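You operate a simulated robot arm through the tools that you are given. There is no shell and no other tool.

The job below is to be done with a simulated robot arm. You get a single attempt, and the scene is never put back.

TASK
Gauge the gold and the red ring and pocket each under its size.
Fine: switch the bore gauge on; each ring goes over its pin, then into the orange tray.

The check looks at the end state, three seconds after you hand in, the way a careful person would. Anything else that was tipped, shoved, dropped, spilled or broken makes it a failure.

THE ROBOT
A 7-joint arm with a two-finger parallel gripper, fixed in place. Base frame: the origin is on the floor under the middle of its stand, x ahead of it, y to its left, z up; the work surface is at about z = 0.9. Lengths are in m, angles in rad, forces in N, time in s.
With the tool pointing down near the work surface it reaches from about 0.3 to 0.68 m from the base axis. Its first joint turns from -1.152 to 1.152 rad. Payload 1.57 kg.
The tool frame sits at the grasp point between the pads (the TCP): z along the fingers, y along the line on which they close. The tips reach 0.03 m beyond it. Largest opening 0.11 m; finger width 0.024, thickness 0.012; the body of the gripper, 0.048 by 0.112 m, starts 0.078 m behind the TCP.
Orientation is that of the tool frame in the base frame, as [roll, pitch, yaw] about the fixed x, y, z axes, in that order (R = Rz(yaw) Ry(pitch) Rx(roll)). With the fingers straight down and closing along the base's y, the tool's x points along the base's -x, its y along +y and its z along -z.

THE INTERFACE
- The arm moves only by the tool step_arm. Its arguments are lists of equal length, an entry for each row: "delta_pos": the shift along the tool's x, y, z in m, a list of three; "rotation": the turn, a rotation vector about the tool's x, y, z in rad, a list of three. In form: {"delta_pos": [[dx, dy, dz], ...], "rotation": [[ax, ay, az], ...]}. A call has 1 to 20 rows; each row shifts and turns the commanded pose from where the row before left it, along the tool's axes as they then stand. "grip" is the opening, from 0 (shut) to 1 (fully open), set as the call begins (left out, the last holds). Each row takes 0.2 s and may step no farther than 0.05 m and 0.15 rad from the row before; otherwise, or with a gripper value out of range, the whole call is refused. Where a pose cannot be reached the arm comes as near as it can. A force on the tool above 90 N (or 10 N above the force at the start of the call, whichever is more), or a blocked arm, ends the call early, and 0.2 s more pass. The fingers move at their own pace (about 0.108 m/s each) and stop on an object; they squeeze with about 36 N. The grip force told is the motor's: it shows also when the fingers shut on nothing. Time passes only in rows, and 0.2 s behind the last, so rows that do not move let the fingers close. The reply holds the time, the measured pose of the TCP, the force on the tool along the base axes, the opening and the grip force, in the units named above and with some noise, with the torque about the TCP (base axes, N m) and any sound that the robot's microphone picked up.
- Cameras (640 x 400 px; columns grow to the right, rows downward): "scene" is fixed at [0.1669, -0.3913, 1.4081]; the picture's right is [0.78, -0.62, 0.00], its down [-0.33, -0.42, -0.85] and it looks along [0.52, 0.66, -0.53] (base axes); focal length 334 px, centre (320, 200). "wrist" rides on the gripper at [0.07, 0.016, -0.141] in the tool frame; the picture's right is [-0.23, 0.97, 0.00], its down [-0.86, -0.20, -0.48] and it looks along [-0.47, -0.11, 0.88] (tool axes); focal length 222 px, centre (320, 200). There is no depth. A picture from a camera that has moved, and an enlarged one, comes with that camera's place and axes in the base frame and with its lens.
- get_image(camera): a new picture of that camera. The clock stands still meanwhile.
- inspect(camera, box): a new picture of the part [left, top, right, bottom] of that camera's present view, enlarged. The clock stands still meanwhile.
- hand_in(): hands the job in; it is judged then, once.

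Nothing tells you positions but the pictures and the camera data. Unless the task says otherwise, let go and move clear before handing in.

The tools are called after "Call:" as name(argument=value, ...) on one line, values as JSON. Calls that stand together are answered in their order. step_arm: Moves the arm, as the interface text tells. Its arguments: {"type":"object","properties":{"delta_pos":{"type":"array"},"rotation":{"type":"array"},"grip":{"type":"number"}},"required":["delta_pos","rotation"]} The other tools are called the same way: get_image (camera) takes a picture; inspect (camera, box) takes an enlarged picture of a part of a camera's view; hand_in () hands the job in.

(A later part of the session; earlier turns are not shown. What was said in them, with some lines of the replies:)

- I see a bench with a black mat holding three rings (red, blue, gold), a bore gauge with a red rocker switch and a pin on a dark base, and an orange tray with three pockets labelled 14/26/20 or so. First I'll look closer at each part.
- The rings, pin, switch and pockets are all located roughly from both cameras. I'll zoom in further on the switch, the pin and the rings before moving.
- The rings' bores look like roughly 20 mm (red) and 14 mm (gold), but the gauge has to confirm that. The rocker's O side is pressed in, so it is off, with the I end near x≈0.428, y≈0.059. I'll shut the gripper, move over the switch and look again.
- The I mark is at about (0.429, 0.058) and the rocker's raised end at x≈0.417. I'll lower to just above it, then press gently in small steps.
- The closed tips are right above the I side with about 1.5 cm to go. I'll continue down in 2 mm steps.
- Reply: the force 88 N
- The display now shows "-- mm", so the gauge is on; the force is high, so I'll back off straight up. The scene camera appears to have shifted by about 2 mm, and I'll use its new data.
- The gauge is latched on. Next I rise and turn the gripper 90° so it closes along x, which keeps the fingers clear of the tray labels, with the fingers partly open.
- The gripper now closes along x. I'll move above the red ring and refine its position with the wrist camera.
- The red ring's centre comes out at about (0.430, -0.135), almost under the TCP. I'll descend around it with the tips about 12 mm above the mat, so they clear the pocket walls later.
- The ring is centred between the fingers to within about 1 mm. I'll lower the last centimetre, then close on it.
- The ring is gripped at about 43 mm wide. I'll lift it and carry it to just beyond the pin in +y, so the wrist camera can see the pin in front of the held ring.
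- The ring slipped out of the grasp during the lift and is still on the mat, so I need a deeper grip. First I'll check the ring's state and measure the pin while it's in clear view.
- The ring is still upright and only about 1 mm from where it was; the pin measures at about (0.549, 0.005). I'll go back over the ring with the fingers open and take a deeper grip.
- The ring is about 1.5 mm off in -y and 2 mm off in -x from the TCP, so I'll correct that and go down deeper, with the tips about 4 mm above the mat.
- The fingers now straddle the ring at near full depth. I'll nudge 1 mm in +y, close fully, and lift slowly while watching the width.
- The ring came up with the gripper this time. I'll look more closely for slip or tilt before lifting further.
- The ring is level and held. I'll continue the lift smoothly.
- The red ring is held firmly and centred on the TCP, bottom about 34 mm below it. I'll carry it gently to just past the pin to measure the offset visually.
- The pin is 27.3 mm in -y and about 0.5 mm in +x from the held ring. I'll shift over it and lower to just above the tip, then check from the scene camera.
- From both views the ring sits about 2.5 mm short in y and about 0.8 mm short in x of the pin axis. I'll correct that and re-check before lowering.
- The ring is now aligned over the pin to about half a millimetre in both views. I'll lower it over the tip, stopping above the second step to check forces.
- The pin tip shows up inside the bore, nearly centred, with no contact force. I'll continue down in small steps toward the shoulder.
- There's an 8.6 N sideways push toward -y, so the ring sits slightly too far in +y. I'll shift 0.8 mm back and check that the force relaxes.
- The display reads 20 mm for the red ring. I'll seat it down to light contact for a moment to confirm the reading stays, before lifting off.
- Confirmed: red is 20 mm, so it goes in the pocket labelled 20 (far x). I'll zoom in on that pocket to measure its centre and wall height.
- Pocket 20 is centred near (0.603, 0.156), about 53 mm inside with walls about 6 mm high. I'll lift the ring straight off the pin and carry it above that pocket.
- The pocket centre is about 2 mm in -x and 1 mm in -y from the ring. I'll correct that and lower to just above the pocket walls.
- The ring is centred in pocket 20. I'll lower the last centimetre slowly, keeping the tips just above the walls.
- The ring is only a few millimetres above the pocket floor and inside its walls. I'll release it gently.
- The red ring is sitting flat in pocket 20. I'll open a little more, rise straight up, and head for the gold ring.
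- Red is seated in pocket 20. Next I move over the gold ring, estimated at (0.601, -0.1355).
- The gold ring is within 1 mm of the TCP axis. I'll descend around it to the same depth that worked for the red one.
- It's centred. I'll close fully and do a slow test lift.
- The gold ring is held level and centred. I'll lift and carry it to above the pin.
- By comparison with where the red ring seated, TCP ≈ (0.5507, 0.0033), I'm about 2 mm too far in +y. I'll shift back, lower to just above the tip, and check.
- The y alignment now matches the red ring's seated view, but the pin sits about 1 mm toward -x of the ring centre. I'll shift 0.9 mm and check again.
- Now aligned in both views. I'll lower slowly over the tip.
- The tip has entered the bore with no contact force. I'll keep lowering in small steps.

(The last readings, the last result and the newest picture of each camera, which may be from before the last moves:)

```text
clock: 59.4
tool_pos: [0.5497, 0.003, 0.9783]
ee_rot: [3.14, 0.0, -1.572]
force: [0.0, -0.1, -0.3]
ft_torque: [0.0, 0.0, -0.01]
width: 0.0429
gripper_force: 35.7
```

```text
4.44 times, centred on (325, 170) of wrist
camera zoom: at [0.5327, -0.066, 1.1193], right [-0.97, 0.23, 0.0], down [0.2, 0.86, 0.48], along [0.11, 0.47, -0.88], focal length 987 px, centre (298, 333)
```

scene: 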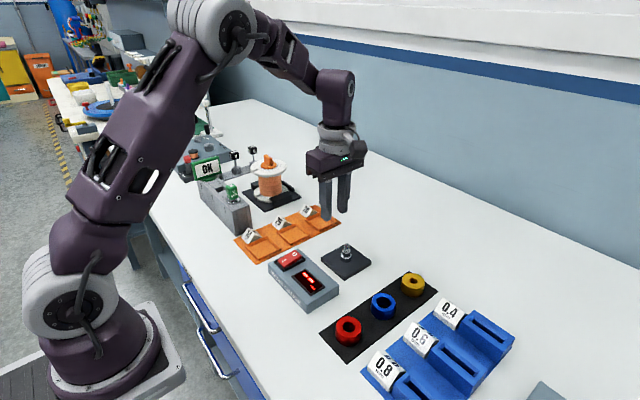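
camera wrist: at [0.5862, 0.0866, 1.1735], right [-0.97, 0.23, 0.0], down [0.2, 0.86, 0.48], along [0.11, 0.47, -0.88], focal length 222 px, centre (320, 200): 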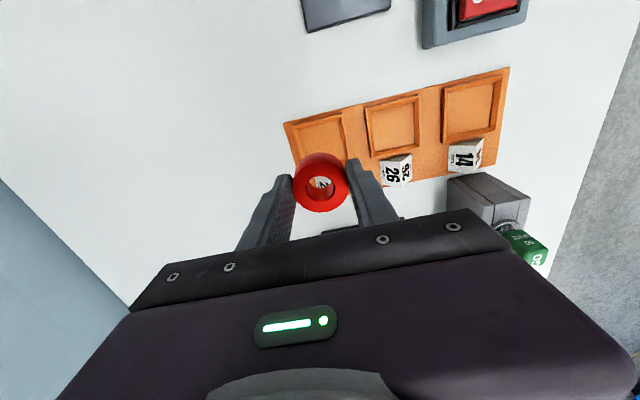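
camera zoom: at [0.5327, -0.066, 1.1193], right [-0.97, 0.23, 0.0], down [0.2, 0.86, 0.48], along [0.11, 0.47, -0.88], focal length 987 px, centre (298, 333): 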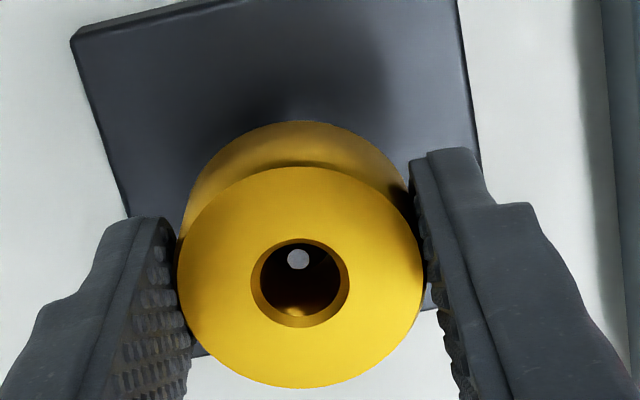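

The tip is visible in the bore, about 0.6 mm off-centre. I'll make a tiny correction and continue down.

Call:
step_arm(delta_pos=[[-0.0003, -0.0005, 0], [0, 0, 0.0015], [0, 0, 0.0015], [0, 0, 0.0015], [0, 0, 0.0015], [0, 0, 0]], rotation=[[0, 0, 0], [0, 0, 0], [0, 0, 0], [0, 0, 0], [0, 0, 0], [0, 0, 0]])

Call:
inspect(camera="scene", box=[250, 215, 370, 310])

Call:
inspect(camera="wrist", box=[280, 125, 370, 215])

```text
clock: 60.8
tool_pos: [0.5505, 0.0035, 0.9714]
ee_rot: [-3.141, 0.001, -1.57]
force: [0.6, -0.3, -0.7]
ft_torque: [0.01, 0.01, -0.01]
width: 0.043
gripper_force: 35.8
```

```text
4.21 times, centred on (310, 262) of scene
camera zoom: at [0.1669, -0.3913, 1.4081], right [0.78, -0.62, 0.0], down [-0.33, -0.42, -0.85], along [0.52, 0.66, -0.53], focal length 1408 px, centre (362, -63)
```

zoom: 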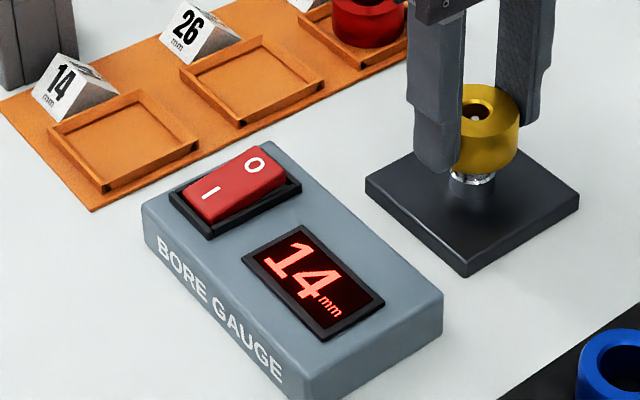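

```text
4.44 times, centred on (325, 170) of wrist
camera zoom: at [0.5333, -0.0655, 1.1135], right [-0.97, 0.23, 0.0], down [0.2, 0.86, 0.48], along [0.11, 0.47, -0.88], focal length 987 px, centre (298, 333)
```

zoom: 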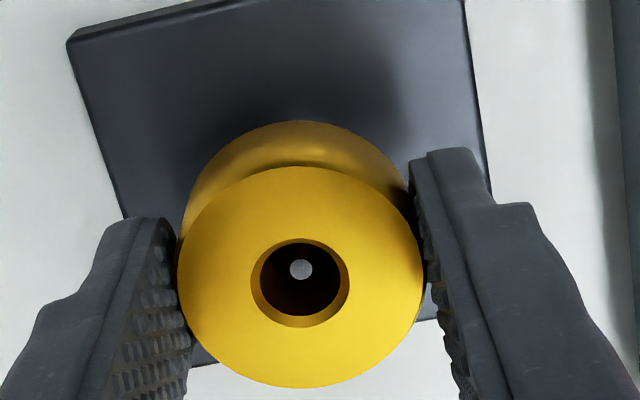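

The display reads 14 mm for gold. I'll seat it to light contact briefly to confirm that it's stable.

Call:
step_arm(delta_pos=[[0, 0, 0.001], [0, 0, 0.001], [0, 0, 0.001], [0, 0, 0], [0, 0, 0]], rotation=[[0, 0, 0], [0, 0, 0], [0, 0, 0], [0, 0, 0], [0, 0, 0]])

Call:
inspect(camera="scene", box=[250, 215, 370, 310])

```text
clock: 62.0
tool_pos: [0.5495, 0.0035, 0.9703]
ee_rot: [-3.14, -0.001, -1.572]
force: [-2.8, -4.3, 20.3]
ft_torque: [-0.15, 0.22, 0.0]
width: 0.0428
gripper_force: 36.1
```

```text
4.21 times, centred on (310, 262) of scene
camera zoom: at [0.1664, -0.3915, 1.4082], right [0.78, -0.62, 0.0], down [-0.33, -0.42, -0.85], along [0.53, 0.66, -0.53], focal length 1408 px, centre (362, -63)
```

zoom: 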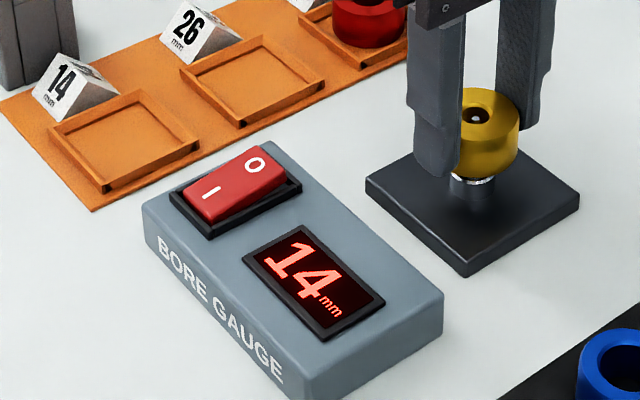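

Gold is confirmed as 14 mm. I'll lift off and carry it to the pocket labelled 14, near (0.431, 0.154).

Call:
step_arm(delta_pos=[[0, 0, -0.003], [0, 0, -0.005], [0, 0, -0.01], [0, 0, -0.02], [0, 0, -0.017], [0, 0, -0.008], [0, 0, -0.003], [0, 0, 0]], rotation=[[0, 0, 0], [0, 0, 0], [0, 0, 0], [0, 0, 0], [0, 0, 0], [0, 0, 0], [0, 0, 0], [0, 0, 0]])

Call:
step_arm(delta_pos=[[-0.008, 0.006, 0], [-0.016, 0.013, 0], [-0.02, 0.016, 0], [-0.02, 0.016, 0], [-0.02, 0.016, 0], [-0.02, 0.016, 0], [-0.02, 0.016, 0], [-0.016, 0.013, 0], [-0.0102, 0.0075, 0], [0, 0, 0], [0, 0, 0]], rotation=[[0, 0, 0], [0, 0, 0], [0, 0, 0], [0, 0, 0], [0, 0, 0], [0, 0, 0], [0, 0, 0], [0, 0, 0], [0, 0, 0], [0, 0, 0], [0, 0, 0]])

Call:
inspect(camera="wrist", box=[220, 70, 400, 210])

Call:
inspect(camera="scene", box=[200, 140, 360, 290])

```text
clock: 63.8
tool_pos: [0.5515, 0.0034, 1.0349]
ee_rot: [-3.141, 0.0, -1.571]
force: [0.3, -0.8, -2.5]
ft_torque: [-0.01, 0.01, 0.0]
width: 0.0428
gripper_force: 35.9
```

```text
clock: 66.2
tool_pos: [0.4303, 0.1546, 1.0353]
ee_rot: [-3.141, -0.001, -1.571]
force: [0.4, -0.6, 0.1]
ft_torque: [0.01, 0.0, -0.02]
width: 0.0429
gripper_force: 36.1
```

```text
2.86 times, centred on (310, 140) of wrist
camera zoom: at [0.4123, 0.086, 1.1766], right [-0.97, 0.23, 0.0], down [0.2, 0.86, 0.48], along [0.11, 0.47, -0.88], focal length 635 px, centre (349, 371)
```

zoom: 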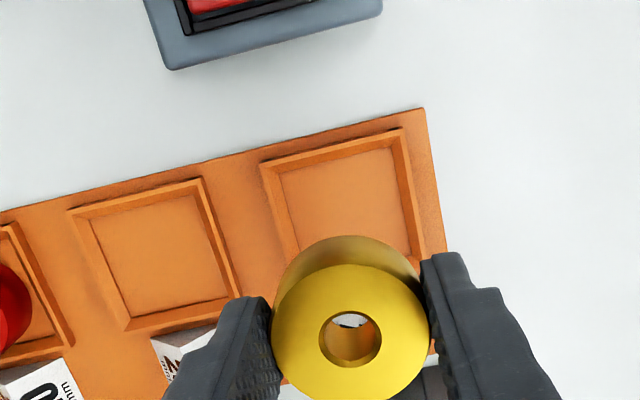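

```text
2.67 times, centred on (280, 215) of scene
camera zoom: at [0.1669, -0.3913, 1.4081], right [0.78, -0.62, 0.0], down [-0.33, -0.42, -0.85], along [0.52, 0.66, -0.53], focal length 891 px, centre (427, 160)
```

zoom: 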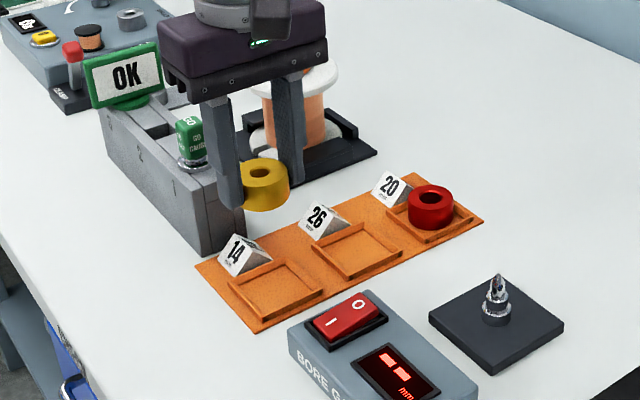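

The ring needs only about 1 mm of correction over pocket 14. I'll lower to just above the walls and check.

Call:
step_arm(delta_pos=[[0.0007, -0.001, 0.005], [0, 0, 0.015], [0, 0, 0.02], [0, 0, 0.02], [0, 0, 0.015], [0, 0, 0.008], [0, 0, 0], [0, 0, 0]], rotation=[[0, 0, 0], [0, 0, 0], [0, 0, 0], [0, 0, 0], [0, 0, 0], [0, 0, 0], [0, 0, 0], [0, 0, 0]])

Call:
inspect(camera="wrist", box=[240, 100, 400, 220])

Call:
inspect(camera="scene", box=[225, 200, 305, 280])

```text
clock: 68.0
tool_pos: [0.4323, 0.1543, 0.9509]
ee_rot: [3.14, -0.001, -1.572]
force: [0.3, -0.2, -0.7]
ft_torque: [-0.03, 0.0, -0.01]
width: 0.043
gripper_force: 35.9
```

```text
3.33 times, centred on (320, 160) of wrist
camera zoom: at [0.4151, 0.0846, 1.0933], right [-0.97, 0.23, 0.0], down [0.2, 0.86, 0.48], along [0.11, 0.47, -0.88], focal length 740 px, centre (320, 333)
```

zoom: 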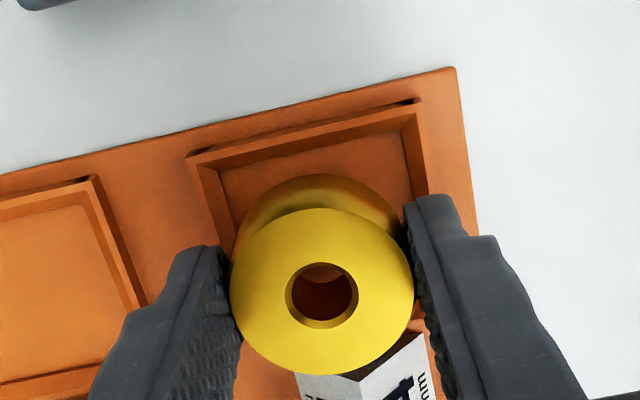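

```text
5.00 times, centred on (265, 240) of scene
camera zoom: at [0.1669, -0.3913, 1.4081], right [0.78, -0.62, 0.0], down [-0.33, -0.42, -0.85], along [0.52, 0.66, -0.53], focal length 1671 px, centre (595, 0)
```

zoom: 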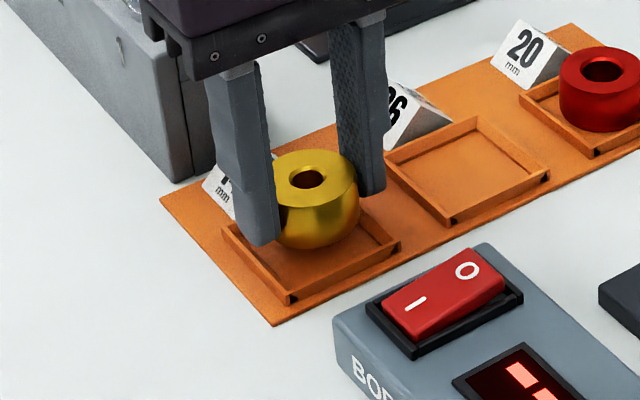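

The view matches the red placement almost exactly. I'll lower the final centimetre slowly.

Call:
step_arm(delta_pos=[[0, 0, 0.003], [0, 0, 0.003], [0, 0, 0.002], [0, 0, 0.002], [0, 0, 0], [0, 0, 0]], rotation=[[0, 0, 0], [0, 0, 0], [0, 0, 0], [0, 0, 0], [0, 0, 0], [0, 0, 0]])

Call:
inspect(camera="scene", box=[235, 205, 295, 265])

Call:
inspect(camera="wrist", box=[240, 100, 400, 220])

```text
clock: 69.4
tool_pos: [0.4308, 0.153, 0.9416]
ee_rot: [3.142, 0.001, -1.571]
force: [-0.2, 0.3, -1.3]
ft_torque: [-0.01, 0.01, -0.01]
width: 0.0426
gripper_force: 36.0
```

```text
6.67 times, centred on (265, 235) of scene
camera zoom: at [0.1669, -0.3913, 1.4081], right [0.78, -0.62, 0.0], down [-0.33, -0.42, -0.85], along [0.52, 0.66, -0.53], focal length 2229 px, centre (687, -33)
```

zoom: 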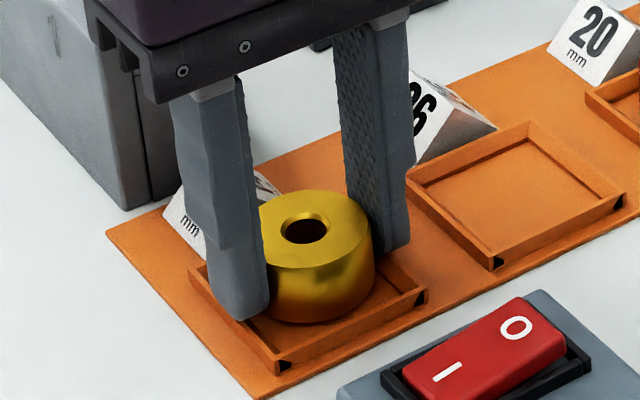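

```text
3.33 times, centred on (320, 160) of wrist
camera zoom: at [0.4144, 0.0838, 1.0836], right [-0.97, 0.23, 0.0], down [0.2, 0.86, 0.48], along [0.11, 0.47, -0.88], focal length 740 px, centre (320, 333)
```

zoom: 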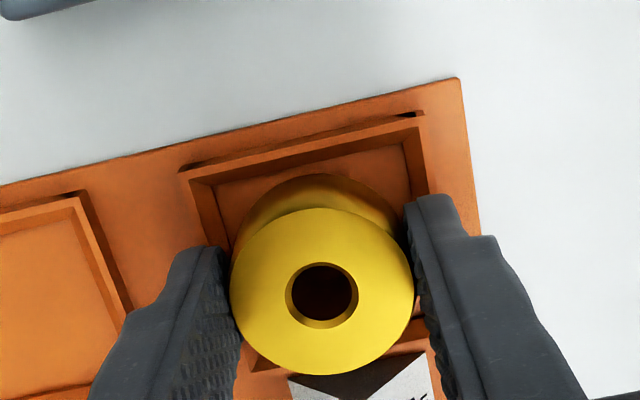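

Call:
step_arm(delta_pos=[[0, 0, 0.001], [0, 0, 0.0005], [0, 0, 0]], rotation=[[0, 0, 0], [0, 0, 0], [0, 0, 0]])

Call:
step_arm(delta_pos=[[0, 0, 0], [0, 0, 0], [0, 0, 0]], rotation=[[0, 0, 0], [0, 0, 0], [0, 0, 0]], grip=0.45)

Call:
inspect(camera="scene", box=[235, 205, 295, 265])

Call:
inspect(camera="wrist", box=[240, 100, 400, 220])

```text
clock: 70.2
tool_pos: [0.4316, 0.1527, 0.9405]
ee_rot: [-3.141, -0.001, -1.569]
force: [-0.6, -0.1, -0.1]
ft_torque: [0.0, 0.0, 0.02]
width: 0.0431
gripper_force: 35.9
```

```text
clock: 71.0
tool_pos: [0.4319, 0.1524, 0.9411]
ee_rot: [3.141, -0.001, -1.569]
force: [0.1, -0.4, 0.6]
ft_torque: [-0.02, 0.01, -0.01]
width: 0.0495
gripper_force: 0.0
```

```text
6.67 times, centred on (265, 235) of scene
camera zoom: at [0.1669, -0.3913, 1.4081], right [0.78, -0.62, 0.0], down [-0.33, -0.42, -0.85], along [0.52, 0.66, -0.53], focal length 2229 px, centre (687, -33)
```

zoom: 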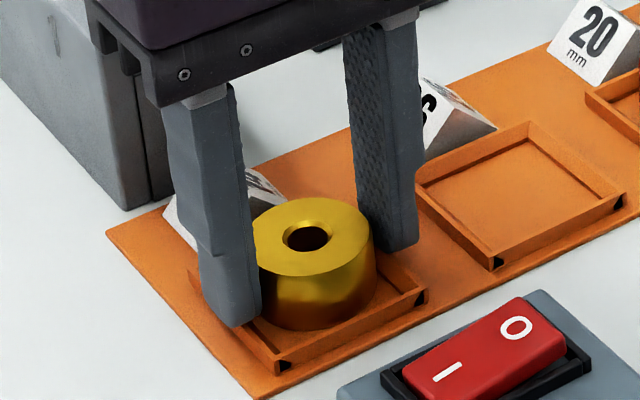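

```text
3.33 times, centred on (320, 160) of wrist
camera zoom: at [0.4146, 0.0836, 1.0823], right [-0.97, 0.23, 0.0], down [0.2, 0.86, 0.48], along [0.11, 0.47, -0.88], focal length 740 px, centre (320, 333)
```

zoom: 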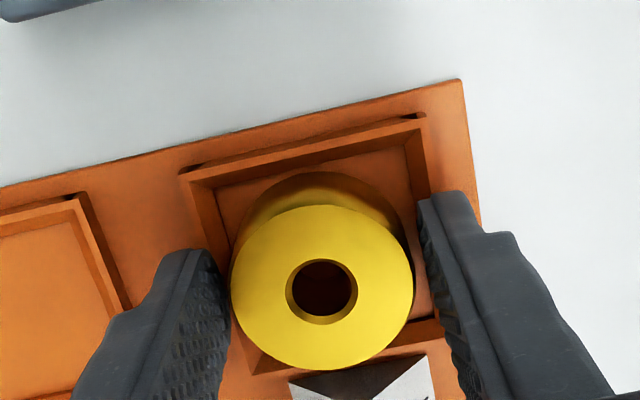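

The gold ring has dropped flat into pocket 14. I'll open a bit more, rise straight up clear and check the whole scene.

Call:
step_arm(delta_pos=[[0, 0, 0], [0, 0, -0.005], [0, 0, -0.02], [0, 0, -0.03], [0, 0, -0.04], [0, 0, -0.04], [0, 0, -0.04], [0, 0, 0]], rotation=[[0, 0, 0], [0, 0, 0], [0, 0, 0], [0, 0, 0], [0, 0, 0], [0, 0, 0], [0, 0, 0], [0, 0, 0]], grip=0.6)

Call:
get_image(camera="scene")

Call:
inspect(camera="scene", box=[220, 190, 380, 310])

Call:
get_image(camera="wrist")

```text
clock: 72.8
tool_pos: [0.4333, 0.1544, 1.1159]
ee_rot: [3.14, 0.001, -1.571]
force: [-0.6, 0.4, 0.1]
ft_torque: [0.03, 0.01, 0.01]
width: 0.0661
gripper_force: 0.1
```

```text
taken
```

scene: 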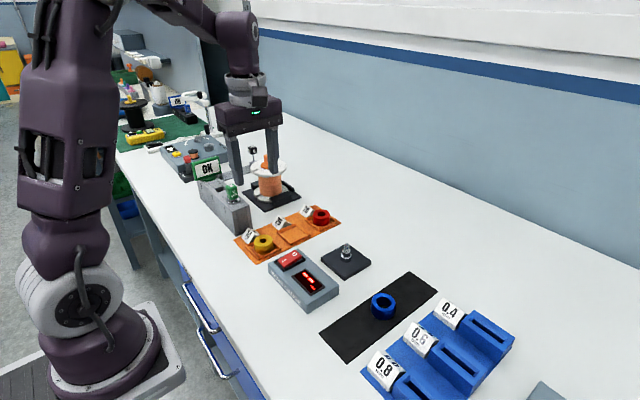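

```text
3.33 times, centred on (300, 250) of scene
camera zoom: at [0.1669, -0.3913, 1.4081], right [0.78, -0.62, 0.0], down [-0.33, -0.42, -0.85], along [0.52, 0.66, -0.53], focal length 1114 px, centre (387, 33)
```

zoom: 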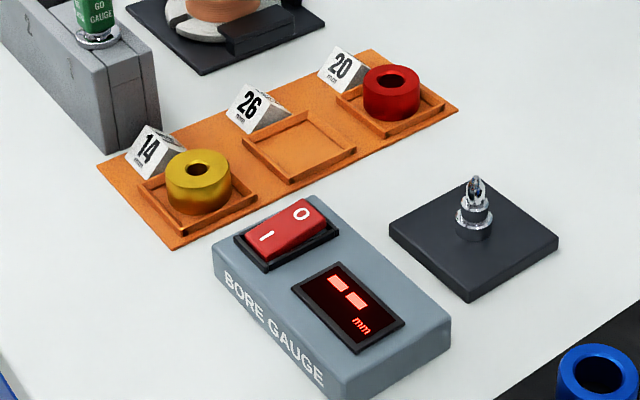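

```text
taken
camera wrist: at [0.4166, 0.0841, 1.2571], right [-0.97, 0.23, 0.0], down [0.2, 0.86, 0.48], along [0.11, 0.47, -0.88], focal length 222 px, centre (320, 200)
```

wrist: 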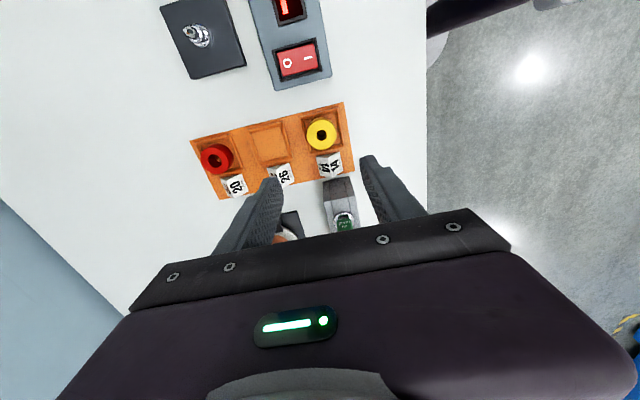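

Gold is flat in pocket 14 and red is flat in pocket 20. The gauge is on, the blue ring is untouched, nothing else has moved, and the gripper is empty and clear, so I'm handing in.

Call:
hand_in()

```text
The job is handed in.
```

Both rings are gauged and pocketed under their sizes, and the job is handed in; I haven't seen the check's verdict.

| Ring | Gauge reading | Pocket |
|---|---|---|
| Red | 20 mm | 20 |
| Gold | 14 mm | 14 |

- **Gauge:** I switched it on with the rocker's I side and left it on, showing "-- mm".
- **Slip:** My first grip on the red ring was too shallow and it slipped back onto the mat. It stayed upright and moved about 1 mm; I re-gripped deeper and carried on.
- **End state:** The blue ring is where it started and nothing else looked disturbed in the last pictures. The gripper is open and clear above the tray.
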